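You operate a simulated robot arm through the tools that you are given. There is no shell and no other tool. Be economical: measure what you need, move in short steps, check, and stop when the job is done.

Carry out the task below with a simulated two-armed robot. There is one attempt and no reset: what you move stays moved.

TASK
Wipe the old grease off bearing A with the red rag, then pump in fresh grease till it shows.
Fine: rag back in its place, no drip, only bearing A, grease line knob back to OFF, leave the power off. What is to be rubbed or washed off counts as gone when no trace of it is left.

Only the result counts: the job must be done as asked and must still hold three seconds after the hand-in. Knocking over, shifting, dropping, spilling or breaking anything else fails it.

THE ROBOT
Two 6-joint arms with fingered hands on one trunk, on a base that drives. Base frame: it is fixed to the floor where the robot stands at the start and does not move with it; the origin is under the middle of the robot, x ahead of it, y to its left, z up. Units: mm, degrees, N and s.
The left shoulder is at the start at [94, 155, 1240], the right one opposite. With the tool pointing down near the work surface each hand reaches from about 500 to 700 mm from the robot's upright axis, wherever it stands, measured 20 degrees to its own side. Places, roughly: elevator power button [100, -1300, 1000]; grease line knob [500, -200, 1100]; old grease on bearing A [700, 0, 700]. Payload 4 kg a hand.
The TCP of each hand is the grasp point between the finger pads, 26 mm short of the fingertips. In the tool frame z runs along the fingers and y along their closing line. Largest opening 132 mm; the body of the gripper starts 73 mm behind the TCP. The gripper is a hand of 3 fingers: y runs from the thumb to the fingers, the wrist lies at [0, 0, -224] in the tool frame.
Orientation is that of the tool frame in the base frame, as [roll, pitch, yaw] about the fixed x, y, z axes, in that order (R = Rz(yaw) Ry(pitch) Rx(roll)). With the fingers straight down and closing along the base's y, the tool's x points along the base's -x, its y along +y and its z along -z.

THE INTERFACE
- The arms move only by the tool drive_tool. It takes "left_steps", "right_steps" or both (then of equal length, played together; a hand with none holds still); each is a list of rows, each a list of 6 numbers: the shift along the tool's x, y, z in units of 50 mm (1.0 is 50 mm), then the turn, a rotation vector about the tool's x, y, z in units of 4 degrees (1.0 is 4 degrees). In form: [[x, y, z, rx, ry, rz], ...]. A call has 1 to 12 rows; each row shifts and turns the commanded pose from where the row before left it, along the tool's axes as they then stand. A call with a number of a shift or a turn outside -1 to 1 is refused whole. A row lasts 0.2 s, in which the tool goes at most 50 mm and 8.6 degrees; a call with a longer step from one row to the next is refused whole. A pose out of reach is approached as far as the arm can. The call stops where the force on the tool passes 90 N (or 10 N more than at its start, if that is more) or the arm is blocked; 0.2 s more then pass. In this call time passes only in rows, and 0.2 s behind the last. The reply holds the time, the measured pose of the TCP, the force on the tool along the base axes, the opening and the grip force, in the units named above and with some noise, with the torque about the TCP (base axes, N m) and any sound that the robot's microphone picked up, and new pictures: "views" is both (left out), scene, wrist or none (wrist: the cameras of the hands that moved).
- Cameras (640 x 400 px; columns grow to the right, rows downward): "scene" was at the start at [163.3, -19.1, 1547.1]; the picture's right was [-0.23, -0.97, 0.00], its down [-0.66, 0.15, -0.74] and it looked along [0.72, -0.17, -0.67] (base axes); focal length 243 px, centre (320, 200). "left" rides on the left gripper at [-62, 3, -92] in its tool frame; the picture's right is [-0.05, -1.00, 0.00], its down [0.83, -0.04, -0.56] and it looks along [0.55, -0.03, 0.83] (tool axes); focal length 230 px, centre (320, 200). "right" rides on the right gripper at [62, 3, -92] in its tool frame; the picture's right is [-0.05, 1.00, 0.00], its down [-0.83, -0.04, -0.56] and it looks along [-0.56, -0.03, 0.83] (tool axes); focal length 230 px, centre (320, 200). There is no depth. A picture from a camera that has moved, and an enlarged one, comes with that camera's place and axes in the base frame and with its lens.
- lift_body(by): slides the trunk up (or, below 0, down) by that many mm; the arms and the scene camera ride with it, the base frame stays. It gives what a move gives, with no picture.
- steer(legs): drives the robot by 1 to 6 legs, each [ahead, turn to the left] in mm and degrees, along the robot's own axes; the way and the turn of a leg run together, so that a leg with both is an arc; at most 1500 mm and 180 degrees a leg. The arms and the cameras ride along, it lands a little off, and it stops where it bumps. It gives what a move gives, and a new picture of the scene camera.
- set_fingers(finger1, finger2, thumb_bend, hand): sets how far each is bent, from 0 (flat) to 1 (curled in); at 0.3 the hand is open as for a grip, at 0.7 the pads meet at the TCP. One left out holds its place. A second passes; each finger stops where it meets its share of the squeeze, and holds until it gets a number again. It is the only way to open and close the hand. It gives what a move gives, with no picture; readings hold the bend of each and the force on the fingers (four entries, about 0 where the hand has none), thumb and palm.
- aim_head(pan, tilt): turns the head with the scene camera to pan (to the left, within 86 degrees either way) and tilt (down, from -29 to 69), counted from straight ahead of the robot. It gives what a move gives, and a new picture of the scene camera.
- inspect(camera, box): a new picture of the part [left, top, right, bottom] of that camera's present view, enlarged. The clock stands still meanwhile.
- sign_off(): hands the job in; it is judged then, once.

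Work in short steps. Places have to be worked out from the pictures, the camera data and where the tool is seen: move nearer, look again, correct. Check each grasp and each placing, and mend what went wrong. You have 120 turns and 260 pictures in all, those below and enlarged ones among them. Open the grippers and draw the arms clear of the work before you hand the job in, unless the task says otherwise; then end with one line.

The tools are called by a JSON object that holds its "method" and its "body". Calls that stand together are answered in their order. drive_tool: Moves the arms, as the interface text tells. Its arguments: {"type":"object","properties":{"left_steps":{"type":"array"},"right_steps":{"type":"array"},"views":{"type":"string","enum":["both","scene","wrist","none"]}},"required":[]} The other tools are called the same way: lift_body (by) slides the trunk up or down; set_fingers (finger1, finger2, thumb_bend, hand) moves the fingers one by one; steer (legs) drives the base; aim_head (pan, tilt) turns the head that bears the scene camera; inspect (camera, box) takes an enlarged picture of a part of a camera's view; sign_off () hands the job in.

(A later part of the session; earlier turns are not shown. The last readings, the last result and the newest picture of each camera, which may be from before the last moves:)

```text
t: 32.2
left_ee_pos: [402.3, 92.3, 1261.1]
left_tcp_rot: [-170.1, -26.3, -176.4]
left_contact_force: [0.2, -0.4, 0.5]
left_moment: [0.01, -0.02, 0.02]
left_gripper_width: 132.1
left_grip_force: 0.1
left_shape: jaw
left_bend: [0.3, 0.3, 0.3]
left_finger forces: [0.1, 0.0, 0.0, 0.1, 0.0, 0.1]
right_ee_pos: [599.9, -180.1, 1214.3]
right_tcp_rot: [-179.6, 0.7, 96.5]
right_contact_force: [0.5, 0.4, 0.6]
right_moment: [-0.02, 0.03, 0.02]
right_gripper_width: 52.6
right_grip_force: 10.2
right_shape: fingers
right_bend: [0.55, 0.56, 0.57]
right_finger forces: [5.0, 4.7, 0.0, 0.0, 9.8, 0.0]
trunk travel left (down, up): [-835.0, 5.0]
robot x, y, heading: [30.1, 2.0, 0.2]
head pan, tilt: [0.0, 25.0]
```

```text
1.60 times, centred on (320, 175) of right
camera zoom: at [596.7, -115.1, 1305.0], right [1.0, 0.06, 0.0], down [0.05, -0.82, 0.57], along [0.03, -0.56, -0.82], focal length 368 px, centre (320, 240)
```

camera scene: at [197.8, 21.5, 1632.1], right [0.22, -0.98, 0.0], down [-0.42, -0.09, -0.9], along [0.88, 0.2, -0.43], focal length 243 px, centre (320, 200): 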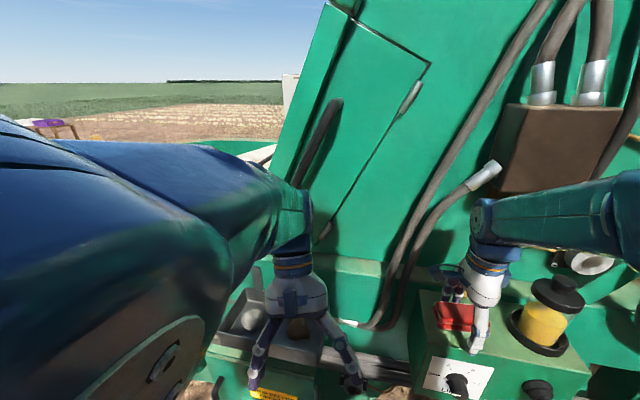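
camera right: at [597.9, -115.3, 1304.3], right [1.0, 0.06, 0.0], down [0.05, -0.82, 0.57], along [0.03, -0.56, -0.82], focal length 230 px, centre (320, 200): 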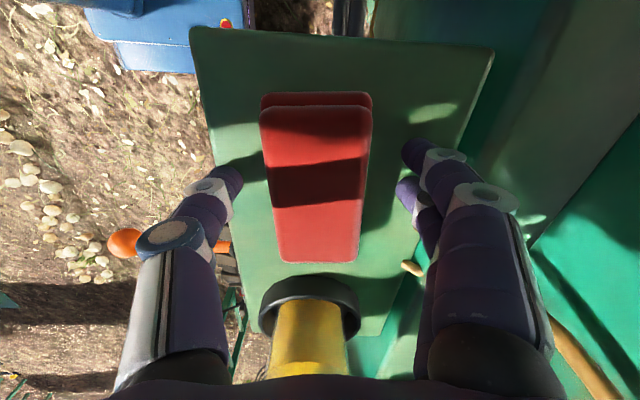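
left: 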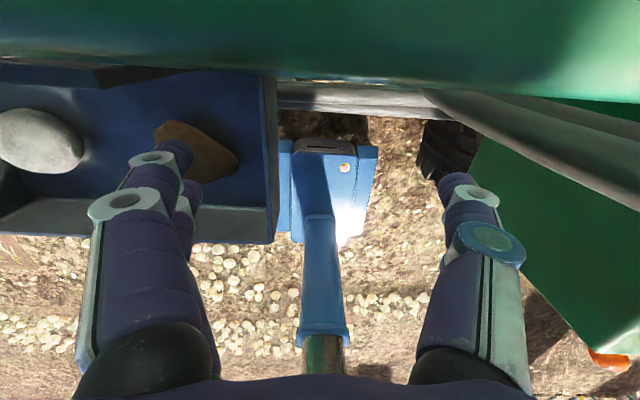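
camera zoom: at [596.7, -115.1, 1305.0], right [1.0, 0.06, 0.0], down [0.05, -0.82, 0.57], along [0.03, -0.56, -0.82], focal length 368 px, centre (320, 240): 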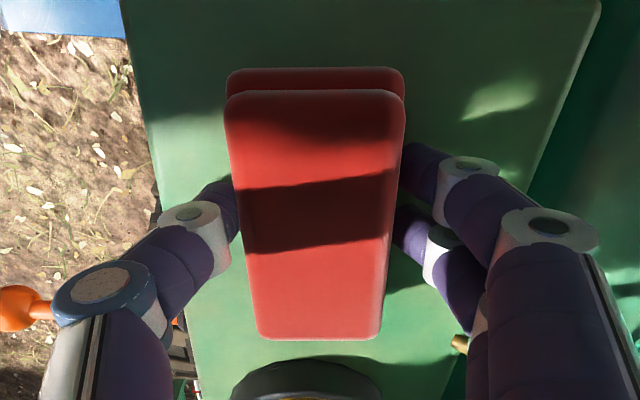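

Grip of 10 N at 52.6 mm width. I lift the rag and check it comes along.

{"method": "drive_tool", "body": {"right_steps": [[0, 0, -0.4, 0, 0, 0], [0, 0, -0.6, 0, 0, 0], [0, 0, -0.8, 0, 0, 0], [0, 0, -0.8, 0, 0, 0]], "views": "both"}}

```text
t: 33.2
left_ee_pos: [401.5, 93.1, 1261.5]
left_tcp_rot: [-170.1, -26.0, -176.4]
left_contact_force: [-0.1, 0.3, 0.2]
left_moment: [0.02, -0.02, -0.02]
left_gripper_width: 132.1
left_grip_force: 0.1
left_shape: jaw
left_bend: [0.3, 0.3, 0.3]
left_finger forces: [0.0, 0.1, 0.0, 0.0, 0.0, 0.1]
right_ee_pos: [600.9, -177.2, 1342.1]
right_tcp_rot: [-179.9, 0.7, 96.7]
right_contact_force: [-0.5, 0.2, -0.9]
right_moment: [-0.01, -0.02, -0.01]
right_gripper_width: 52.9
right_grip_force: 9.3
right_shape: fingers
right_bend: [0.55, 0.56, 0.57]
right_finger forces: [4.9, 4.6, 0.1, 0.0, 9.7, 0.0]
trunk travel left (down, up): [-835.0, 5.0]
robot x, y, heading: [29.8, 1.6, 0.2]
head pan, tilt: [0.0, 25.0]
camera scene: at [199.9, 24.6, 1629.0], right [0.26, -0.97, 0.0], down [-0.45, -0.12, -0.88], along [0.85, 0.23, -0.47], focal length 243 px, centre (320, 200)
camera right: at [596.2, -112.8, 1433.7], right [1.0, 0.06, 0.0], down [0.05, -0.82, 0.57], along [0.03, -0.56, -0.82], focal length 230 px, centre (320, 200)
```

scene: 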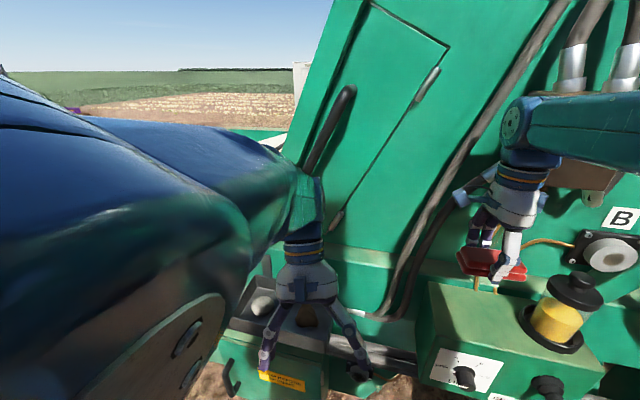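
right: 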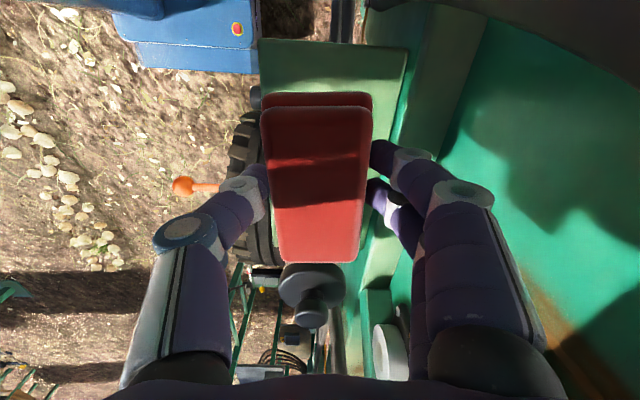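

The rag is held securely. I back off, lower the trunk, and then turn the hand to point forward for bearing A.

{"method": "steer", "body": {"legs": [[-380, 0]]}}

{"method": "lift_body", "body": {"by": -360}}

{"method": "drive_tool", "body": {"right_steps": [[0, 0, 0, 0, 0, 0.8], [0, 0, 0, 0, 0, 0.8], [0, 0, 0, -1, 0, 0], [0, 0, 0, -1, 0, 0], [0, 0, 0, -1, 0, 0], [0, 0, 0, -1, 0, 0], [0, 0, 0, -1, 0, 0], [0, 0, 0, -1, 0, 0], [0, 0, 0, -1, 0, 0], [0, 0, 0, -1, 0, 0]], "views": "none"}}

```text
t: 35.6
left_ee_pos: [24.2, 91.6, 1262.6]
left_tcp_rot: [-170.1, -26.0, -176.4]
left_contact_force: [-0.1, 0.0, -0.7]
left_moment: [-0.02, 0.01, -0.03]
left_gripper_width: 131.9
left_grip_force: 0.0
left_shape: jaw
left_bend: [0.3, 0.3, 0.3]
left_finger forces: [0.0, 0.0, 0.1, 0.1, 0.0, 0.1]
right_ee_pos: [222.3, -176.7, 1340.1]
right_tcp_rot: [-179.7, 0.6, 96.6]
right_contact_force: [0.6, -0.2, -0.1]
right_moment: [0.03, 0.03, -0.02]
right_gripper_width: 52.8
right_grip_force: 9.5
right_shape: fingers
right_bend: [0.55, 0.56, 0.57]
right_finger forces: [5.0, 4.6, 0.0, 0.0, 9.7, 0.0]
trunk travel left (down, up): [-835.0, 5.0]
robot x, y, heading: [-352.5, -2.1, 0.4]
head pan, tilt: [0.0, 25.0]
camera scene: at [-178.2, 25.7, 1627.6], right [0.29, -0.96, -0.01], down [-0.46, -0.13, -0.88], along [0.84, 0.26, -0.48], focal length 243 px, centre (320, 200)
```

scene: 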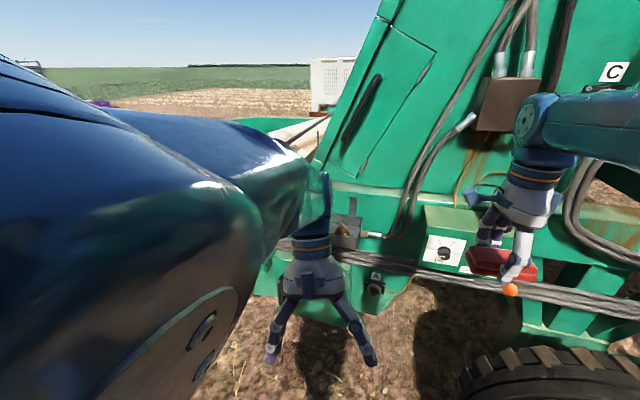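

```text
t: 39.1
left_ee_pos: [-1.3, 90.9, 903.1]
left_tcp_rot: [-166.4, -28.0, -177.5]
left_contact_force: [-0.4, -0.1, 0.3]
left_moment: [0.0, -0.02, 0.02]
left_gripper_width: 132.0
left_grip_force: 0.0
left_shape: jaw
left_bend: [0.3, 0.3, 0.3]
left_finger forces: [0.0, 0.1, 0.1, 0.0, 0.0, 0.0]
right_ee_pos: [196.6, -178.3, 990.4]
right_tcp_rot: [179.2, 0.8, 96.6]
right_contact_force: [0.0, -0.8, -0.2]
right_moment: [-0.01, 0.03, 0.02]
right_gripper_width: 52.6
right_grip_force: 9.8
right_shape: fingers
right_bend: [0.56, 0.56, 0.58]
right_finger forces: [5.1, 4.8, 0.1, 0.0, 9.8, 0.1]
trunk travel left (down, up): [-475.0, 365.0]
robot x, y, heading: [-351.2, -2.5, 0.2]
head pan, tilt: [0.0, 25.0]
```

```text
t: 41.3
left_ee_pos: [-0.7, 91.9, 902.9]
left_tcp_rot: [-166.3, -28.0, -177.6]
left_contact_force: [0.3, -0.1, -0.8]
left_moment: [0.0, 0.0, 0.0]
left_gripper_width: 132.1
left_grip_force: 0.0
left_shape: jaw
left_bend: [0.3, 0.3, 0.3]
left_finger forces: [0.0, 0.0, 0.0, 0.0, 0.0, 0.0]
right_ee_pos: [241.3, -177.3, 969.3]
right_tcp_rot: [148.4, 0.7, 90.3]
right_contact_force: [0.5, 0.4, -0.3]
right_moment: [-0.02, 0.01, -0.02]
right_gripper_width: 52.8
right_grip_force: 9.9
right_shape: fingers
right_bend: [0.56, 0.56, 0.58]
right_finger forces: [5.0, 4.8, 0.1, 0.0, 9.9, 0.1]
right hand out of reach, approached as far as the arm can: row 7, 8, 9, 10
trunk travel left (down, up): [-475.0, 365.0]
robot x, y, heading: [-352.4, -1.4, 0.4]
head pan, tilt: [0.0, 25.0]
```

The wrist can't get that close to the shoulder; a higher shoulder with the hand lower will do. I raise the trunk 150 and move the hand down and forward.

{"method": "lift_body", "body": {"by": 150}}

{"method": "drive_tool", "body": {"right_steps": [[0, -0.32, 0.92, 0, 0, 0], [0, -0.32, 0.92, 0, 0, 0], [0, -0.32, 0.92, 0, 0, 0], [0, -0.32, 0.92, 0, 0, 0], [0, -0.32, 0.92, 0, 0, 0], [0, -0.32, 0.92, 0, 0, 0], [0, -0.32, 0.92, 0, 0, 0], [0, -0.32, 0.92, 0, 0, 0]], "views": "none"}}

{"method": "drive_tool", "body": {"right_steps": [[0, 0, 0, -1, 0, 0], [0, 0, 0, -1, 0, 0], [0, 0, 0, -1, 0, 0], [0, 0, 0, -1, 0, 0], [0, 0, 0, -1, 0, 0], [0, 0, 0, -1, 0, 0], [0, 0, 0, -1, 0, 0], [0, 0, 0, -1, 0, 0]], "views": "scene"}}

```text
t: 43.1
left_ee_pos: [-2.6, 91.5, 1042.9]
left_tcp_rot: [-168.2, -29.4, -176.9]
left_contact_force: [-0.4, 1.3, -0.2]
left_moment: [0.0, 0.0, 0.02]
left_gripper_width: 132.2
left_grip_force: 0.1
left_shape: jaw
left_bend: [0.3, 0.3, 0.3]
left_finger forces: [0.1, 0.0, 0.1, 0.1, 0.1, 0.0]
right_ee_pos: [241.1, -177.2, 1115.4]
right_tcp_rot: [149.1, 0.7, 90.3]
right_contact_force: [-0.3, 0.4, 0.4]
right_moment: [-0.01, 0.01, 0.0]
right_gripper_width: 52.5
right_grip_force: 9.9
right_shape: fingers
right_bend: [0.56, 0.56, 0.58]
right_finger forces: [5.0, 4.7, 0.1, 0.1, 10.1, 0.1]
trunk travel left (down, up): [-625.0, 215.0]
robot x, y, heading: [-354.4, -2.4, 0.3]
head pan, tilt: [0.0, 25.0]
```

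```text
t: 44.9
left_ee_pos: [-0.9, 91.5, 1041.4]
left_tcp_rot: [-168.1, -29.3, -176.8]
left_contact_force: [-1.2, -0.4, 0.3]
left_moment: [0.01, 0.01, -0.02]
left_gripper_width: 132.0
left_grip_force: 0.0
left_shape: jaw
left_bend: [0.3, 0.3, 0.3]
left_finger forces: [0.0, 0.0, 0.1, 0.0, 0.0, 0.0]
right_ee_pos: [344.7, -178.8, 752.8]
right_tcp_rot: [147.4, 0.9, 89.9]
right_contact_force: [0.0, -0.4, -0.8]
right_moment: [0.03, 0.0, 0.02]
right_gripper_width: 52.2
right_grip_force: 9.6
right_shape: fingers
right_bend: [0.56, 0.56, 0.58]
right_finger forces: [4.6, 4.4, 0.0, 0.0, 9.3, 0.0]
trunk travel left (down, up): [-625.0, 215.0]
robot x, y, heading: [-351.1, 1.0, 0.5]
head pan, tilt: [0.0, 25.0]
```

```text
t: 46.7
left_ee_pos: [-1.8, 91.5, 1045.5]
left_tcp_rot: [-168.1, -29.1, -176.9]
left_contact_force: [1.3, -0.7, 0.3]
left_moment: [-0.02, -0.01, -0.01]
left_gripper_width: 131.9
left_grip_force: 0.1
left_shape: jaw
left_bend: [0.3, 0.3, 0.3]
left_finger forces: [0.0, 0.0, 0.0, 0.0, 0.0, 0.0]
right_ee_pos: [331.3, -181.9, 755.1]
right_tcp_rot: [115.1, 0.7, 90.1]
right_contact_force: [-0.7, 0.2, 0.1]
right_moment: [-0.06, 0.01, -0.01]
right_gripper_width: 52.4
right_grip_force: 9.2
right_shape: fingers
right_bend: [0.56, 0.56, 0.58]
right_finger forces: [4.5, 4.3, 0.1, 0.0, 9.5, 0.0]
trunk travel left (down, up): [-625.0, 215.0]
robot x, y, heading: [-351.6, 0.7, 0.2]
head pan, tilt: [0.0, 25.0]
camera scene: at [-185.3, 26.5, 1416.1], right [0.3, -0.95, -0.01], down [-0.48, -0.14, -0.87], along [0.83, 0.26, -0.5], focal length 243 px, centre (320, 200)
```

scene: 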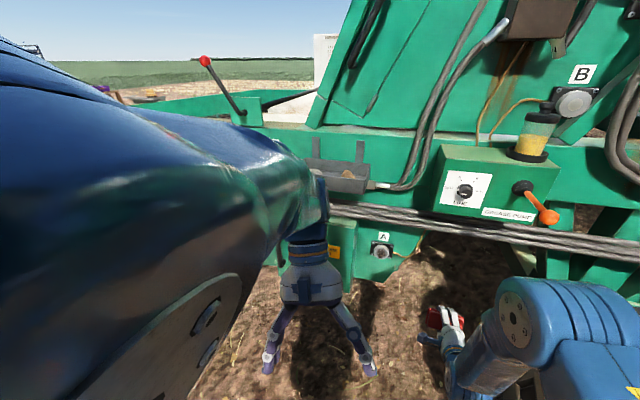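

Hand is turning fine. I finish the rotation to horizontal and shift left toward y≈20.

{"method": "drive_tool", "body": {"right_steps": [[0, 0, 0, -1, 0, 0], [0, 0, 0, -1, 0, 0], [0, 0, 0, -1, 0, 0], [0, 0, 0, -1, 0, 0], [0, 0, 0, -1, 0, 0], [0, 0, 0, -1, 0, 0], [0.7, 0, 0, 0, 0, 0], [0.7, 0, 0, 0, 0, 0], [0.7, 0, 0, 0, 0, 0], [0.7, 0, 0, 0, 0, 0], [0.7, 0, 0, 0, 0, 0], [0.5, 0, 0, 0, 0, 0]], "views": "none"}}

{"method": "aim_head", "body": {"pan": -5, "tilt": 35}}

{"method": "inspect", "body": {"camera": "right", "box": [0, 0, 640, 400]}}

```text
t: 49.3
left_ee_pos: [-0.6, 92.4, 1044.8]
left_tcp_rot: [-168.3, -28.9, -176.9]
left_contact_force: [0.0, -0.8, 0.1]
left_moment: [0.02, 0.02, 0.0]
left_gripper_width: 131.9
left_grip_force: 0.0
left_shape: jaw
left_bend: [0.3, 0.3, 0.3]
left_finger forces: [0.0, 0.0, 0.0, 0.0, 0.1, 0.1]
right_ee_pos: [359.2, -19.8, 728.1]
right_tcp_rot: [91.1, 0.8, 90.3]
right_contact_force: [-0.3, 0.5, -0.4]
right_moment: [0.03, 0.01, 0.01]
right_gripper_width: 52.4
right_grip_force: 9.0
right_shape: fingers
right_bend: [0.56, 0.56, 0.58]
right_finger forces: [4.6, 4.2, 0.0, 0.0, 9.6, 0.1]
right hand out of reach, approached as far as the arm can: row 10, 11, 12
trunk travel left (down, up): [-625.0, 215.0]
robot x, y, heading: [-353.5, -2.1, 0.5]
head pan, tilt: [0.0, 25.0]
```

```text
t: 50.0
left_ee_pos: [-1.9, 92.5, 1044.9]
left_tcp_rot: [-168.3, -28.8, -176.9]
left_contact_force: [-0.3, 0.6, 0.1]
left_moment: [0.05, 0.01, 0.0]
left_gripper_width: 131.9
left_grip_force: 0.1
left_shape: jaw
left_bend: [0.3, 0.3, 0.3]
left_finger forces: [0.0, 0.0, 0.0, 0.0, 0.0, 0.1]
right_ee_pos: [358.9, -21.2, 726.6]
right_tcp_rot: [91.1, 0.7, 90.3]
right_contact_force: [0.0, 0.0, -0.2]
right_moment: [0.02, 0.0, 0.02]
right_gripper_width: 52.6
right_grip_force: 9.5
right_shape: fingers
right_bend: [0.56, 0.56, 0.58]
right_finger forces: [4.6, 4.2, 0.0, 0.1, 9.6, 0.1]
trunk travel left (down, up): [-625.0, 215.0]
robot x, y, heading: [-348.9, -1.1, 0.4]
head pan, tilt: [-5.0, 35.0]
camera scene: at [-186.5, 28.4, 1414.9], right [0.32, -0.95, -0.01], down [-0.48, -0.16, -0.86], along [0.81, 0.28, -0.51], focal length 243 px, centre (320, 200)
```

scene: 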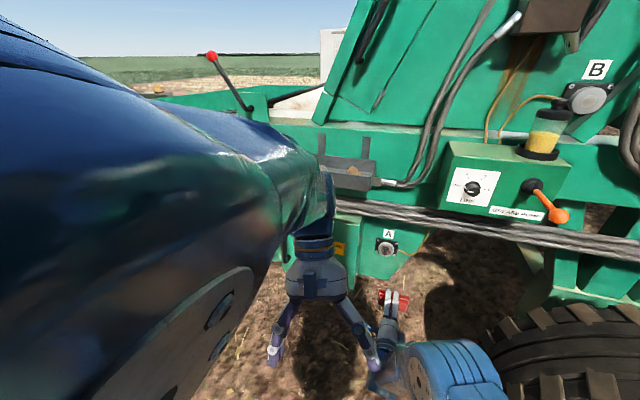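

```text
1.00 times, centred on (320, 200) of right (not enlarged: the box is as wide or as high as the picture)
camera zoom: at [266.0, 41.2, 731.1], right [0.02, -0.04, 1.0], down [-0.55, -0.83, -0.02], along [0.83, -0.55, -0.04], focal length 230 px, centre (320, 200)
```

zoom: 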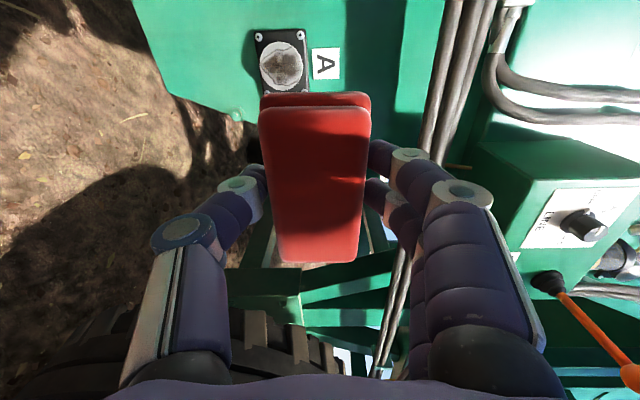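

The wrist camera gives bearing A at ≈ [700,22,657]. The arm can't cross that far left, so I put the hand back to its own side and shift the base ~150 mm left with an S-drive.

{"method": "drive_tool", "body": {"right_steps": [[-0.8, 0, 0, 0, 0, 0], [-0.8, 0, 0, 0, 0, 0], [-0.8, 0, 0, 0, 0, 0], [-0.6, 0, 0, 0, 0, 0]], "views": "none"}}

{"method": "steer", "body": {"legs": [[-280, 0], [300, 30], [300, -30]]}}

{"method": "inspect", "body": {"camera": "right", "box": [0, 0, 640, 400]}}

```text
t: 51.0
left_ee_pos: [-1.0, 92.5, 1044.8]
left_tcp_rot: [-168.4, -28.8, -176.9]
left_contact_force: [0.6, 0.0, 0.2]
left_moment: [0.01, 0.0, -0.02]
left_gripper_width: 132.0
left_grip_force: 0.1
left_shape: jaw
left_bend: [0.3, 0.3, 0.3]
left_finger forces: [0.1, 0.1, 0.0, 0.0, 0.0, 0.0]
right_ee_pos: [357.2, -173.2, 730.8]
right_tcp_rot: [91.2, 0.7, 90.1]
right_contact_force: [-0.5, -0.3, -0.3]
right_moment: [0.0, 0.01, -0.02]
right_gripper_width: 52.4
right_grip_force: 9.3
right_shape: fingers
right_bend: [0.56, 0.56, 0.58]
right_finger forces: [4.5, 4.3, 0.0, 0.0, 9.5, 0.0]
trunk travel left (down, up): [-625.0, 215.0]
robot x, y, heading: [-352.5, 2.8, 0.2]
head pan, tilt: [-5.0, 35.0]
```

```text
t: 56.2
left_ee_pos: [292.6, 247.0, 1051.6]
left_tcp_rot: [-167.5, -28.0, -177.2]
left_contact_force: [0.1, -1.0, 0.3]
left_moment: [0.06, 0.02, 0.02]
left_gripper_width: 131.9
left_grip_force: 0.1
left_shape: jaw
left_bend: [0.3, 0.3, 0.3]
left_finger forces: [0.1, 0.0, 0.0, 0.1, 0.0, 0.0]
right_ee_pos: [645.3, -16.7, 730.6]
right_tcp_rot: [91.2, 0.7, 90.2]
right_contact_force: [-0.3, -1.0, 0.1]
right_moment: [-0.01, 0.05, 0.0]
right_gripper_width: 52.9
right_grip_force: 10.4
right_shape: fingers
right_bend: [0.56, 0.56, 0.58]
right_finger forces: [5.2, 4.9, 0.1, 0.0, 10.7, 0.0]
trunk travel left (down, up): [-625.0, 215.0]
robot x, y, heading: [-63.6, 160.3, 0.1]
head pan, tilt: [-5.0, 35.0]
camera scene: at [99.4, 190.3, 1409.0], right [0.34, -0.94, -0.01], down [-0.53, -0.19, -0.82], along [0.77, 0.29, -0.57], focal length 243 px, centre (320, 200)
```

scene: 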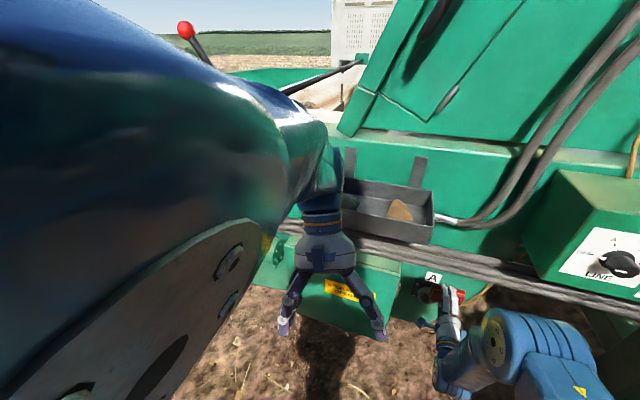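

```text
1.00 times, centred on (320, 200) of right (not enlarged: the box is as wide or as high as the picture)
camera zoom: at [552.8, 46.3, 734.1], right [0.02, -0.04, 1.0], down [-0.55, -0.83, -0.02], along [0.83, -0.55, -0.04], focal length 230 px, centre (320, 200)
```

zoom: 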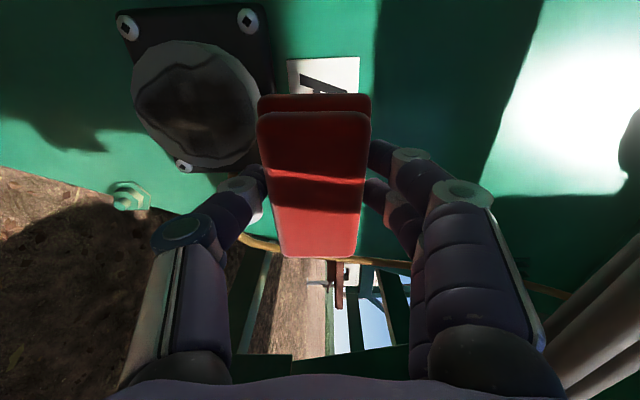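

Bearing A's face centre triangulates to ≈ [690,23,660]; the rag front is ~36 mm ahead of the TCP. I pull back 40 mm and line up in front of it.

{"method": "drive_tool", "body": {"right_steps": [[0, 0, -0.8, 0, 0, 0], [0.4, -0.7, 0, 0, 0, 0], [0.4, -0.7, 0, 0, 0, 0]], "views": "both"}}

```text
t: 57.0
left_ee_pos: [270.8, 249.1, 1040.9]
left_tcp_rot: [-165.4, -31.5, -177.8]
left_contact_force: [-0.5, 0.1, 0.4]
left_moment: [0.04, -0.04, -0.01]
left_gripper_width: 131.9
left_grip_force: 0.1
left_shape: jaw
left_bend: [0.3, 0.3, 0.3]
left_finger forces: [0.0, 0.0, 0.1, 0.2, 0.0, 0.0]
right_ee_pos: [592.2, 24.0, 672.1]
right_tcp_rot: [90.1, 0.8, 90.1]
right_contact_force: [1.1, 0.1, -1.5]
right_moment: [0.0, 0.06, 0.02]
right_gripper_width: 52.6
right_grip_force: 9.8
right_shape: fingers
right_bend: [0.56, 0.56, 0.58]
right_finger forces: [4.8, 4.5, 0.0, 0.0, 9.8, 0.0]
trunk travel left (down, up): [-625.0, 215.0]
robot x, y, heading: [-61.7, 161.3, 0.0]
head pan, tilt: [-5.0, 35.0]
camera scene: at [99.4, 190.0, 1411.0], right [0.32, -0.95, -0.01], down [-0.52, -0.17, -0.84], along [0.79, 0.27, -0.55], focal length 243 px, centre (320, 200)
camera right: at [499.4, 87.4, 674.2], right [0.0, -0.04, 1.0], down [-0.55, -0.83, -0.03], along [0.83, -0.55, -0.02], focal length 230 px, centre (320, 200)
```

scene: 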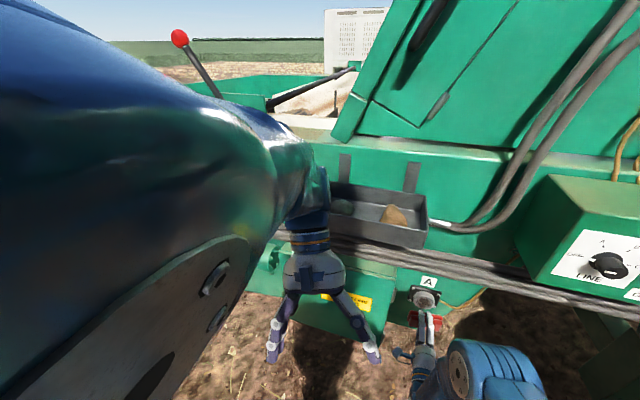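
right: 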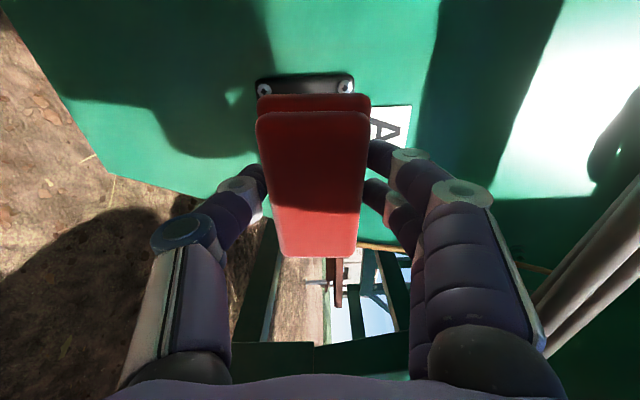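

Aligned, just 12 mm high. I lower and approach to ~12 mm short of contact.

{"method": "drive_tool", "body": {"right_steps": [[0, -0.24, 0.5, 0, 0, 0], [0, 0, 0.5, 0, 0, 0]], "views": "wrist"}}

{"method": "inspect", "body": {"camera": "scene", "box": [380, 260, 480, 340]}}

```text
t: 57.6
left_ee_pos: [271.0, 248.8, 1043.1]
left_tcp_rot: [-165.5, -31.4, -177.9]
left_contact_force: [0.2, -0.6, -1.2]
left_moment: [0.0, -0.02, -0.03]
left_gripper_width: 132.1
left_grip_force: 0.1
left_shape: jaw
left_bend: [0.3, 0.3, 0.3]
left_finger forces: [0.0, 0.0, 0.1, 0.1, 0.1, 0.0]
right_ee_pos: [642.1, 23.0, 659.3]
right_tcp_rot: [90.2, 0.7, 90.2]
right_contact_force: [0.3, -0.4, -0.7]
right_moment: [0.02, 0.02, -0.01]
right_gripper_width: 52.4
right_grip_force: 9.9
right_shape: fingers
right_bend: [0.56, 0.56, 0.58]
right_finger forces: [4.8, 4.4, 0.0, 0.1, 9.7, 0.0]
trunk travel left (down, up): [-625.0, 215.0]
robot x, y, heading: [-65.8, 159.8, 0.4]
head pan, tilt: [-5.0, 35.0]
camera right: at [549.3, 85.6, 661.9], right [0.0, -0.04, 1.0], down [-0.55, -0.83, -0.03], along [0.83, -0.55, -0.02], focal length 230 px, centre (320, 200)
```

right: 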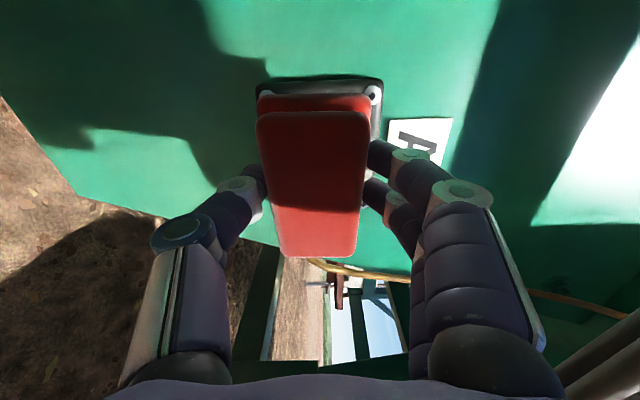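

```text
5.00 times, centred on (430, 300) of scene
camera zoom: at [99.5, 189.7, 1410.4], right [0.32, -0.95, -0.01], down [-0.53, -0.17, -0.83], along [0.79, 0.27, -0.55], focal length 1213 px, centre (-230, -300)
```

zoom: 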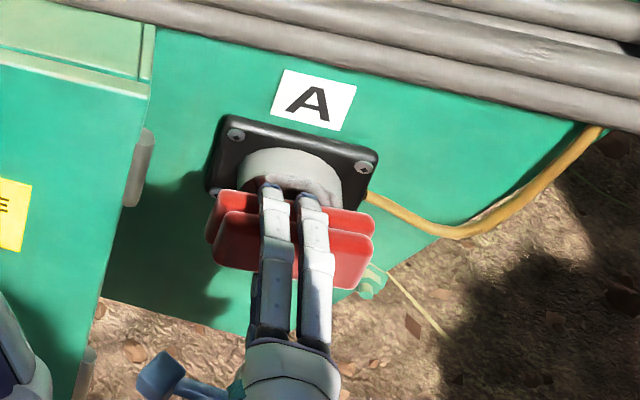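

Nearly touching. I creep forward in small steps watching force.

{"method": "drive_tool", "body": {"right_steps": [[0, 0, 0.12, 0, 0, 0], [0, 0, 0.1, 0, 0, 0]], "views": "none"}}

{"method": "drive_tool", "body": {"right_steps": [[0, 0, 0.08, 0, 0, 0]], "views": "none"}}

```text
t: 58.2
left_ee_pos: [272.8, 249.3, 1041.4]
left_tcp_rot: [-165.5, -31.5, -177.7]
left_contact_force: [-0.9, -0.1, 0.6]
left_moment: [-0.01, 0.0, -0.01]
left_gripper_width: 132.2
left_grip_force: 0.0
left_shape: jaw
left_bend: [0.3, 0.3, 0.3]
left_finger forces: [0.0, 0.0, 0.0, 0.1, 0.0, 0.0]
right_ee_pos: [652.2, 23.1, 659.0]
right_tcp_rot: [90.3, 0.7, 90.2]
right_contact_force: [-5.5, -0.2, -1.5]
right_moment: [0.0, 0.14, -0.07]
right_gripper_width: 52.5
right_grip_force: 10.2
right_shape: fingers
right_bend: [0.56, 0.57, 0.58]
right_finger forces: [4.6, 5.6, 0.1, 0.0, 10.6, 0.0]
trunk travel left (down, up): [-625.0, 215.0]
robot x, y, heading: [-65.3, 156.7, 0.3]
head pan, tilt: [-5.0, 35.0]
```

```text
t: 58.6
left_ee_pos: [268.6, 248.6, 1043.3]
left_tcp_rot: [-165.5, -31.4, -177.8]
left_contact_force: [0.0, -1.0, -0.9]
left_moment: [-0.02, 0.0, -0.01]
left_gripper_width: 132.1
left_grip_force: 0.1
left_shape: jaw
left_bend: [0.3, 0.3, 0.3]
left_finger forces: [0.0, 0.1, 0.0, 0.1, 0.0, 0.0]
right_ee_pos: [654.4, 23.2, 659.4]
right_tcp_rot: [90.2, 0.8, 90.2]
right_contact_force: [-30.3, 0.5, 0.6]
right_moment: [-0.01, -0.46, -0.22]
right_gripper_width: 52.4
right_grip_force: 19.5
right_shape: fingers
right_bend: [0.56, 0.61, 0.58]
right_finger forces: [5.1, 22.6, 0.0, 0.0, 11.6, 0.1]
trunk travel left (down, up): [-625.0, 215.0]
robot x, y, heading: [-66.4, 160.0, 0.2]
head pan, tilt: [-5.0, 35.0]
```

Contact at 30 N is more than needed; I ease back 2 mm and rub up and down and sideways.

{"method": "drive_tool", "body": {"right_steps": [[0, 0, -0.045, 0, 0, 0], [0, 0.2, 0, 0, 0, 0], [0, 0.2, 0, 0, 0, 0], [0, -0.2, 0, 0, 0, 0], [0, -0.2, 0, 0, 0, 0], [0, -0.2, 0, 0, 0, 0], [0, -0.2, 0, 0, 0, 0], [0, 0.2, 0, 0, 0, 0], [0, 0.2, 0, 0, 0, 0]], "views": "wrist"}}

{"method": "inspect", "body": {"camera": "scene", "box": [380, 260, 480, 340]}}

```text
t: 60.6
left_ee_pos: [271.7, 249.4, 1042.3]
left_tcp_rot: [-165.5, -31.5, -177.8]
left_contact_force: [-0.8, -0.2, 0.4]
left_moment: [-0.01, -0.01, -0.01]
left_gripper_width: 132.1
left_grip_force: 0.1
left_shape: jaw
left_bend: [0.3, 0.3, 0.3]
left_finger forces: [0.0, 0.1, 0.0, 0.0, 0.0, 0.0]
right_ee_pos: [655.6, 23.8, 658.6]
right_tcp_rot: [90.2, 0.8, 90.2]
right_contact_force: [-4.5, -1.0, 2.0]
right_moment: [-0.04, -0.22, -0.06]
right_gripper_width: 52.7
right_grip_force: 13.0
right_shape: fingers
right_bend: [0.55, 0.55, 0.58]
right_finger forces: [5.7, 11.4, 0.0, 0.1, 9.2, 0.1]
trunk travel left (down, up): [-625.0, 215.0]
robot x, y, heading: [-61.9, 162.5, 0.2]
head pan, tilt: [-5.0, 35.0]
camera right: at [562.5, 85.7, 661.0], right [0.0, -0.04, 1.0], down [-0.55, -0.83, -0.03], along [0.83, -0.55, -0.02], focal length 230 px, centre (320, 200)
```

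right: 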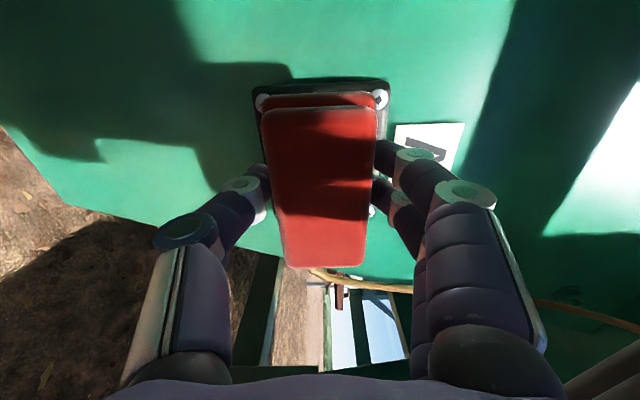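

```text
5.00 times, centred on (430, 300) of scene
camera zoom: at [98.3, 190.1, 1408.8], right [0.33, -0.95, -0.01], down [-0.54, -0.18, -0.82], along [0.78, 0.27, -0.57], focal length 1213 px, centre (-230, -300)
```

zoom: 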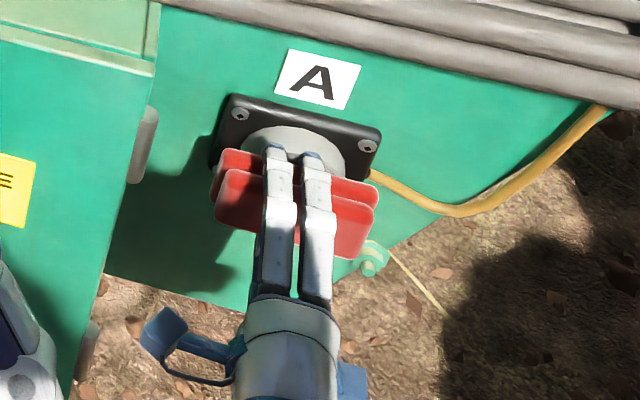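

The rag shifted slightly in the grip. I back off 80 mm and drop aside to see how much grease has come off.

{"method": "drive_tool", "body": {"right_steps": [[0, 0, -0.8, 0, 0, 0], [0, -0.6, -0.8, 0, 0, 0], [0, -0.6, 0, 0, 0, 0]], "views": "wrist"}}

{"method": "inspect", "body": {"camera": "scene", "box": [380, 260, 480, 340]}}

```text
t: 61.4
left_ee_pos: [272.3, 248.6, 1041.8]
left_tcp_rot: [-165.5, -31.6, -177.8]
left_contact_force: [1.2, 0.3, 0.0]
left_moment: [0.03, 0.02, 0.04]
left_gripper_width: 132.2
left_grip_force: 0.1
left_shape: jaw
left_bend: [0.3, 0.3, 0.3]
left_finger forces: [0.0, 0.1, 0.1, 0.0, 0.0, 0.0]
right_ee_pos: [573.3, 22.5, 598.5]
right_tcp_rot: [90.1, 0.7, 90.2]
right_contact_force: [-0.8, -0.6, -0.7]
right_moment: [0.0, -0.01, 0.01]
right_gripper_width: 52.4
right_grip_force: 10.1
right_shape: fingers
right_bend: [0.55, 0.56, 0.58]
right_finger forces: [4.9, 4.8, 0.0, 0.0, 10.3, 0.0]
trunk travel left (down, up): [-625.0, 215.0]
robot x, y, heading: [-62.9, 158.4, 0.5]
head pan, tilt: [-5.0, 35.0]
camera right: at [481.6, 85.4, 601.2], right [0.0, -0.04, 1.0], down [-0.55, -0.83, -0.03], along [0.83, -0.55, -0.02], focal length 230 px, centre (320, 200)
```

right: 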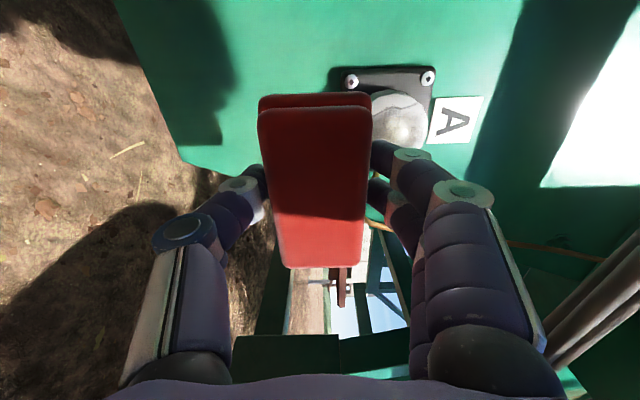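

```text
5.00 times, centred on (430, 300) of scene
camera zoom: at [99.6, 189.7, 1408.7], right [0.33, -0.95, -0.01], down [-0.54, -0.18, -0.82], along [0.78, 0.27, -0.57], focal length 1213 px, centre (-230, -300)
```

zoom: 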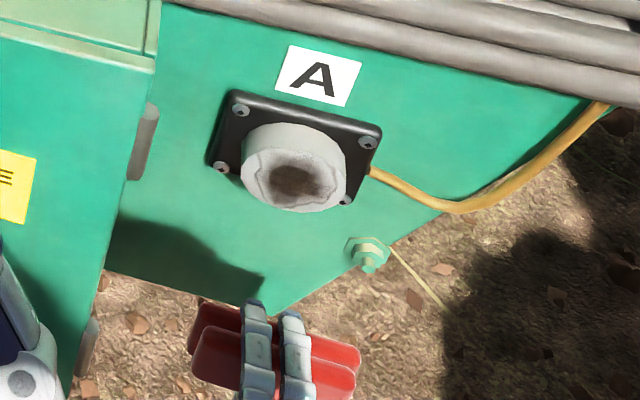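

Some dark core and a ring remain. I go back in with a bit more pressure and rub with larger circular strokes.

{"method": "drive_tool", "body": {"right_steps": [[0, 0.6, 0, 0, 0, 0], [0, 0.6, 0.8, 0, 0, 0], [0, 0, 0.74, 0, 0, 0], [0, 0, 0.12, 0, 0, 0]], "views": "none"}}

{"method": "drive_tool", "body": {"right_steps": [[0, 0.32, 0.02, 0, 0, 0], [0.32, -0.32, 0, 0, 0, 0], [-0.32, -0.32, 0, 0, 0, 0], [-0.32, 0.32, 0, 0, 0, 0], [0.32, 0.32, 0, 0, 0, 0], [0.32, -0.32, 0, 0, 0, 0], [-0.32, -0.32, 0, 0, 0, 0], [-0.32, 0.32, 0, 0, 0, 0], [0.32, 0.0, 0, 0, 0, 0], [0.32, 0, 0, 0, 0, 0], [-0.32, 0, 0, 0, 0, 0], [0, 0, 0, 0, 0, 0]], "views": "none"}}

{"method": "drive_tool", "body": {"right_steps": [[0, 0.32, 0.02, 0, 0, 0], [0.32, -0.32, 0, 0, 0, 0], [-0.32, -0.32, 0, 0, 0, 0], [-0.32, 0.32, 0, 0, 0, 0], [0.32, 0.32, 0, 0, 0, 0], [0.32, -0.32, 0, 0, 0, 0], [-0.32, -0.32, 0, 0, 0, 0], [-0.32, 0.32, 0, 0, 0, 0], [0.32, 0.0, 0, 0, 0, 0], [0, 0, -0.8, 0, 0, 0], [0, -0.6, -0.8, 0, 0, 0], [0, -0.6, 0, 0, 0, 0]], "views": "wrist"}}

{"method": "inspect", "body": {"camera": "scene", "box": [380, 260, 480, 340]}}

```text
t: 62.4
left_ee_pos: [267.4, 247.8, 1044.0]
left_tcp_rot: [-165.5, -31.3, -177.7]
left_contact_force: [0.8, -0.6, -0.3]
left_moment: [0.03, 0.0, 0.0]
left_gripper_width: 132.2
left_grip_force: 0.1
left_shape: jaw
left_bend: [0.3, 0.3, 0.3]
left_finger forces: [0.0, 0.0, 0.1, 0.0, 0.1, 0.0]
right_ee_pos: [654.3, 23.5, 659.5]
right_tcp_rot: [90.1, 0.8, 90.2]
right_contact_force: [-35.2, -2.3, 3.4]
right_moment: [0.01, -1.27, -0.33]
right_gripper_width: 52.2
right_grip_force: 26.7
right_shape: fingers
right_bend: [0.56, 0.64, 0.58]
right_finger forces: [5.8, 37.9, 0.1, 0.0, 9.5, 0.0]
trunk travel left (down, up): [-625.0, 215.0]
robot x, y, heading: [-64.4, 162.3, 0.3]
head pan, tilt: [-5.0, 35.0]
```

```text
t: 65.0
left_ee_pos: [275.0, 251.5, 1050.6]
left_tcp_rot: [-165.8, -29.5, -177.8]
left_contact_force: [-0.5, 0.2, -0.2]
left_moment: [0.0, -0.01, -0.01]
left_gripper_width: 131.7
left_grip_force: 0.1
left_shape: jaw
left_bend: [0.3, 0.3, 0.3]
left_finger forces: [0.0, 0.0, 0.0, 0.0, 0.0, 0.0]
right_ee_pos: [656.7, 29.7, 659.7]
right_tcp_rot: [90.0, 0.9, 90.6]
right_contact_force: [-49.2, 17.4, 2.1]
right_moment: [-0.44, -1.22, 0.02]
right_gripper_width: 52.7
right_grip_force: 33.8
right_shape: fingers
right_bend: [0.58, 0.7, 0.57]
right_finger forces: [4.7, 51.3, 0.1, 0.0, 11.6, 0.0]
trunk travel left (down, up): [-625.0, 215.0]
robot x, y, heading: [-62.6, 158.9, 0.3]
head pan, tilt: [-5.0, 35.0]
```

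```text
t: 67.6
left_ee_pos: [275.0, 249.0, 1040.9]
left_tcp_rot: [-165.4, -31.7, -177.7]
left_contact_force: [0.1, 0.4, -0.1]
left_moment: [-0.03, 0.07, -0.02]
left_gripper_width: 132.2
left_grip_force: 0.0
left_shape: jaw
left_bend: [0.3, 0.3, 0.3]
left_finger forces: [0.1, 0.1, 0.1, 0.0, 0.0, 0.1]
right_ee_pos: [583.8, 23.1, 595.6]
right_tcp_rot: [90.4, 0.8, 90.3]
right_contact_force: [0.4, -0.2, -0.1]
right_moment: [-0.01, 0.03, -0.01]
right_gripper_width: 52.6
right_grip_force: 9.3
right_shape: fingers
right_bend: [0.57, 0.58, 0.57]
right_finger forces: [4.6, 4.5, 0.0, 0.0, 9.6, 0.0]
trunk travel left (down, up): [-625.0, 215.0]
robot x, y, heading: [-66.2, 163.7, 0.2]
head pan, tilt: [-5.0, 35.0]
camera right: at [490.5, 86.0, 599.1], right [0.0, -0.04, 1.0], down [-0.55, -0.83, -0.03], along [0.83, -0.55, -0.02], focal length 230 px, centre (320, 200)
```

right: 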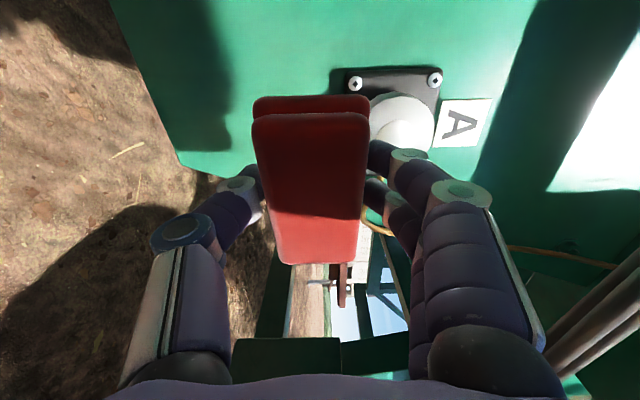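

```text
5.00 times, centred on (430, 300) of scene
camera zoom: at [102.7, 189.8, 1407.5], right [0.32, -0.95, -0.01], down [-0.55, -0.18, -0.82], along [0.77, 0.27, -0.58], focal length 1213 px, centre (-230, -300)
```

zoom: 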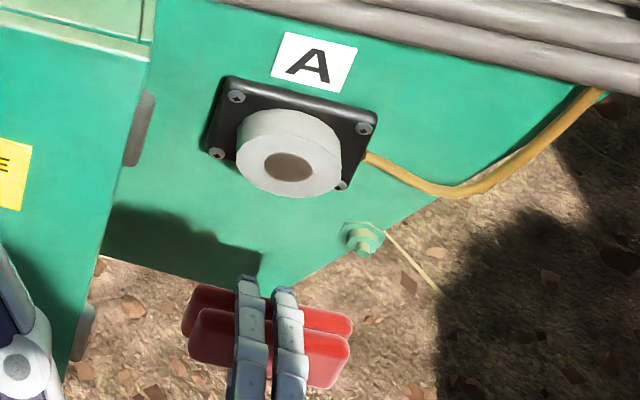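

The smear looks gone; the tan centre matches bearing B's hub. I enlarge to verify no trace is left.

{"method": "inspect", "body": {"camera": "scene", "box": [415, 275, 455, 305]}}

{"method": "inspect", "body": {"camera": "right", "box": [330, 60, 450, 150]}}

```text
13.33 times, centred on (435, 290) of scene
camera zoom: at [102.7, 189.8, 1407.5], right [0.32, -0.95, -0.01], down [-0.55, -0.18, -0.82], along [0.77, 0.27, -0.58], focal length 3234 px, centre (-1213, -1000)
```

zoom: 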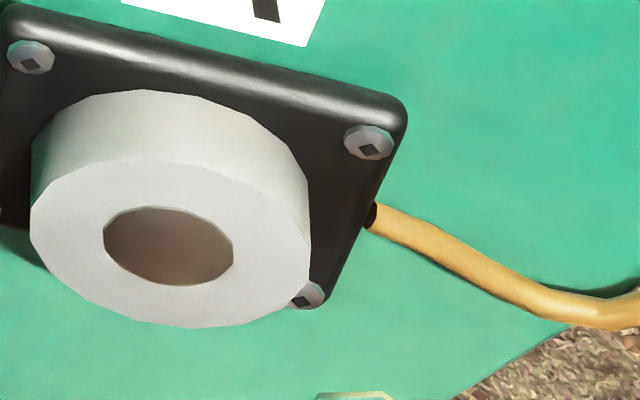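

```text
4.44 times, centred on (390, 105) of right
camera zoom: at [490.5, 86.0, 599.1], right [0.0, -0.04, 1.0], down [-0.55, -0.83, -0.03], along [0.83, -0.55, -0.02], focal length 1022 px, centre (9, 622)
```

zoom: 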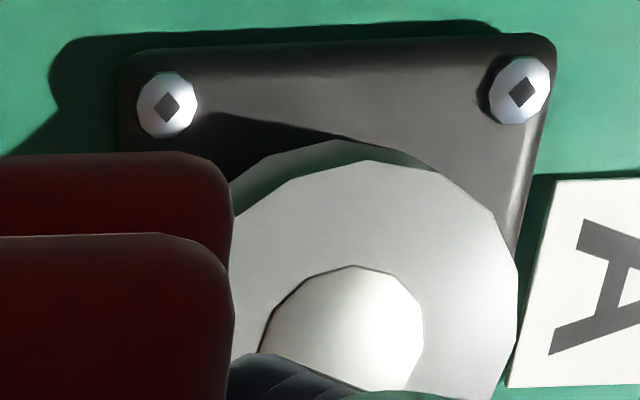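

Bearing A is clean. I reverse out along the same S-path and bring the hand back to fingers-down.

{"method": "drive_tool", "body": {"right_steps": [[0, 0, -1, 0, 0, 0]], "views": "none"}}

{"method": "steer", "body": {"legs": [[-300, 30], [-300, -30]]}}

{"method": "lift_body", "body": {"by": 205}}

{"method": "drive_tool", "body": {"right_steps": [[0, 0, 0, 1, 0, 0], [0, 0, 0, 1, 0, 0], [0, 0, 0, 1, 0, 0], [0, 0, 0, 1, 0, 0], [0, 0, 0, 1, 0, 0], [0, 0, 0, 1, 0, 0], [0, 0, 0, 1, 0, 0], [0, 0, 0, 1, 0, 0], [0, 0, 0, 1, 0, 0], [0, 0, 0, 1, 0, 0], [0, 0, 0, 1, 0, 0], [0, 0, 0, 1, 0, 0]], "views": "none"}}

```text
t: 68.0
left_ee_pos: [270.1, 248.9, 1042.0]
left_tcp_rot: [-165.3, -31.4, -177.8]
left_contact_force: [0.3, -0.4, 0.9]
left_moment: [-0.02, -0.01, -0.01]
left_gripper_width: 132.1
left_grip_force: 0.0
left_shape: jaw
left_bend: [0.3, 0.3, 0.3]
left_finger forces: [0.1, 0.1, 0.1, 0.0, 0.1, 0.1]
right_ee_pos: [530.9, 23.7, 598.9]
right_tcp_rot: [90.0, 0.7, 90.2]
right_contact_force: [-0.1, -0.1, -0.2]
right_moment: [0.01, -0.02, 0.0]
right_gripper_width: 52.7
right_grip_force: 9.2
right_shape: fingers
right_bend: [0.57, 0.58, 0.57]
right_finger forces: [4.6, 4.3, 0.1, 0.0, 9.4, 0.1]
trunk travel left (down, up): [-625.0, 215.0]
robot x, y, heading: [-68.0, 163.8, 0.4]
head pan, tilt: [-5.0, 35.0]
```

```text
t: 71.7
left_ee_pos: [-293.1, 93.1, 1045.7]
left_tcp_rot: [-166.2, -30.3, -178.0]
left_contact_force: [0.2, 0.0, -0.5]
left_moment: [-0.02, 0.0, 0.02]
left_gripper_width: 132.1
left_grip_force: 0.0
left_shape: jaw
left_bend: [0.3, 0.3, 0.3]
left_finger forces: [0.0, 0.0, 0.0, 0.0, 0.0, 0.1]
right_ee_pos: [-42.3, -137.1, 598.6]
right_tcp_rot: [90.2, 0.7, 90.0]
right_contact_force: [0.4, 0.3, -0.3]
right_moment: [0.02, 0.01, 0.0]
right_gripper_width: 52.3
right_grip_force: 9.0
right_shape: fingers
right_bend: [0.57, 0.58, 0.57]
right_finger forces: [4.7, 4.4, 0.0, 0.0, 9.5, 0.1]
trunk travel left (down, up): [-625.0, 215.0]
robot x, y, heading: [-639.6, 5.4, -0.5]
head pan, tilt: [-5.0, 35.0]
camera scene: at [-475.0, 37.4, 1407.6], right [0.34, -0.94, -0.01], down [-0.55, -0.19, -0.82], along [0.77, 0.28, -0.58], focal length 243 px, centre (320, 200)
```

scene: 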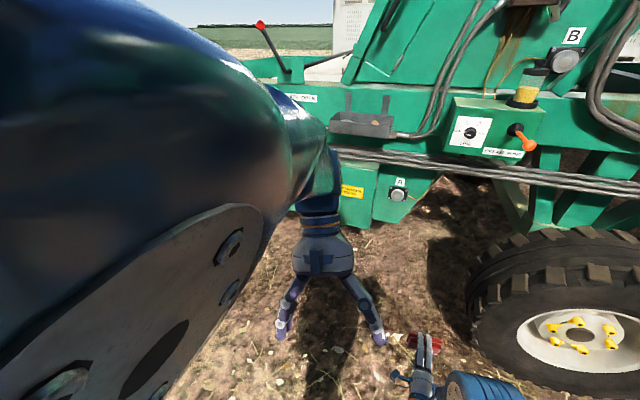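

```text
t: 73.9
left_ee_pos: [-314.0, 92.2, 1238.9]
left_tcp_rot: [-163.9, -34.5, -178.8]
left_contact_force: [-0.2, 0.4, 0.3]
left_moment: [-0.01, 0.0, -0.03]
left_gripper_width: 131.9
left_grip_force: 0.0
left_shape: jaw
left_bend: [0.3, 0.3, 0.3]
left_finger forces: [0.0, 0.0, 0.1, 0.0, 0.0, 0.0]
right_ee_pos: [-51.7, -135.5, 812.7]
right_tcp_rot: [89.1, 0.7, 90.0]
right_contact_force: [-0.3, -0.2, -1.3]
right_moment: [-0.02, 0.02, 0.0]
right_gripper_width: 52.4
right_grip_force: 9.0
right_shape: fingers
right_bend: [0.56, 0.57, 0.58]
right_finger forces: [4.7, 4.5, 0.0, 0.0, 9.9, 0.0]
trunk travel left (down, up): [-830.0, 10.0]
robot x, y, heading: [-638.1, 8.6, -0.2]
head pan, tilt: [-5.0, 35.0]
```

```text
t: 76.5
left_ee_pos: [-314.4, 92.7, 1240.2]
left_tcp_rot: [-163.9, -34.4, -178.7]
left_contact_force: [-0.2, -0.1, -0.5]
left_moment: [0.01, -0.01, 0.02]
left_gripper_width: 132.0
left_grip_force: 0.0
left_shape: jaw
left_bend: [0.3, 0.3, 0.3]
left_finger forces: [0.0, 0.0, 0.0, 0.0, 0.0, 0.0]
right_ee_pos: [-50.6, -134.9, 813.0]
right_tcp_rot: [137.2, 0.7, 89.8]
right_contact_force: [-0.3, -0.2, 0.5]
right_moment: [-0.01, -0.02, -0.04]
right_gripper_width: 52.3
right_grip_force: 9.7
right_shape: fingers
right_bend: [0.56, 0.57, 0.58]
right_finger forces: [4.8, 4.6, 0.1, 0.1, 9.8, 0.0]
trunk travel left (down, up): [-830.0, 10.0]
robot x, y, heading: [-638.7, 6.5, -0.3]
head pan, tilt: [-5.0, 35.0]
```

Continue the turn to fingers-down, then raise the hand to carrying height with a 40 mm shift to the right.

{"method": "drive_tool", "body": {"right_steps": [[0, 0, 0, 1, 0, 0], [0, 0, 0, 1, 0, 0], [0, 0, 0, 1, 0, 0], [0, 0, 0, 1, 0, 0], [0, 0, 0, 1, 0, 0], [0, 0, 0, 1, 0, 0], [0, 0, 0, 1, 0, 0], [0, 0, 0, 1, 0, 0], [0, 0, 0, 1, 0, 0], [0, 0, 0, 1, 0, 0], [0, 0, 0, 0.7, 0, 0]], "views": "none"}}

{"method": "drive_tool", "body": {"right_steps": [[0, 0, -0.9, 0, 0, 0], [-0.1, 0, -0.9, 0, 0, 0], [-0.1, 0, -0.9, 0, 0, 0], [-0.1, 0, -0.9, 0, 0, 0], [-0.1, 0, -0.9, 0, 0, 0], [-0.1, 0, -0.9, 0, 0, 0], [-0.1, 0, -0.9, 0, 0, 0], [-0.1, 0, -0.9, 0, 0, 0], [-0.1, 0, -0.9, 0, 0, 0], [-0.1, 0, -0.9, 0, 0, 0], [0, 0, -0.9, 0, 0, 0], [0, 0, -0.7, 0, 0, 0]], "views": "none"}}

```text
t: 77.9
left_ee_pos: [-340.4, 93.5, 1233.9]
left_tcp_rot: [-160.8, -38.5, 179.9]
left_contact_force: [-0.1, -0.2, 1.0]
left_moment: [0.04, 0.01, 0.01]
left_gripper_width: 132.1
left_grip_force: 0.0
left_shape: jaw
left_bend: [0.3, 0.3, 0.3]
left_finger forces: [0.1, 0.0, 0.1, 0.0, 0.0, 0.1]
right_ee_pos: [-54.3, -131.0, 821.5]
right_tcp_rot: [156.9, 1.3, 89.6]
right_contact_force: [-0.3, -0.7, -0.7]
right_moment: [0.02, 0.03, -0.01]
right_gripper_width: 52.3
right_grip_force: 9.9
right_shape: fingers
right_bend: [0.56, 0.56, 0.58]
right_finger forces: [4.9, 4.6, 0.0, 0.0, 9.7, 0.0]
right hand out of reach, approached as far as the arm can: row 6
trunk travel left (down, up): [-830.0, 10.0]
robot x, y, heading: [-636.7, 7.9, -0.6]
head pan, tilt: [-5.0, 35.0]
stopped in row 6 (right hand): the arm was blocked; the commanded pose is now the measured one
```

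```text
t: 78.2
left_ee_pos: [-366.0, 92.3, 1227.9]
left_tcp_rot: [-157.6, -42.4, 178.2]
left_contact_force: [0.4, -1.0, 0.0]
left_moment: [0.01, -0.02, 0.01]
left_gripper_width: 131.9
left_grip_force: 0.0
left_shape: jaw
left_bend: [0.3, 0.3, 0.3]
left_finger forces: [0.0, 0.1, 0.1, 0.0, 0.0, 0.0]
right_ee_pos: [-77.4, -130.6, 848.6]
right_tcp_rot: [155.9, 1.1, 89.7]
right_contact_force: [0.4, -0.3, -0.8]
right_moment: [-0.02, -0.03, -0.02]
right_gripper_width: 52.0
right_grip_force: 9.8
right_shape: fingers
right_bend: [0.56, 0.56, 0.58]
right_finger forces: [4.8, 4.7, 0.0, 0.1, 9.7, 0.0]
trunk travel left (down, up): [-830.0, 10.0]
robot x, y, heading: [-638.9, 10.4, -0.1]
head pan, tilt: [-5.0, 35.0]
stopped in row 1 (right hand): the arm was blocked; the commanded pose is now the measured one
```

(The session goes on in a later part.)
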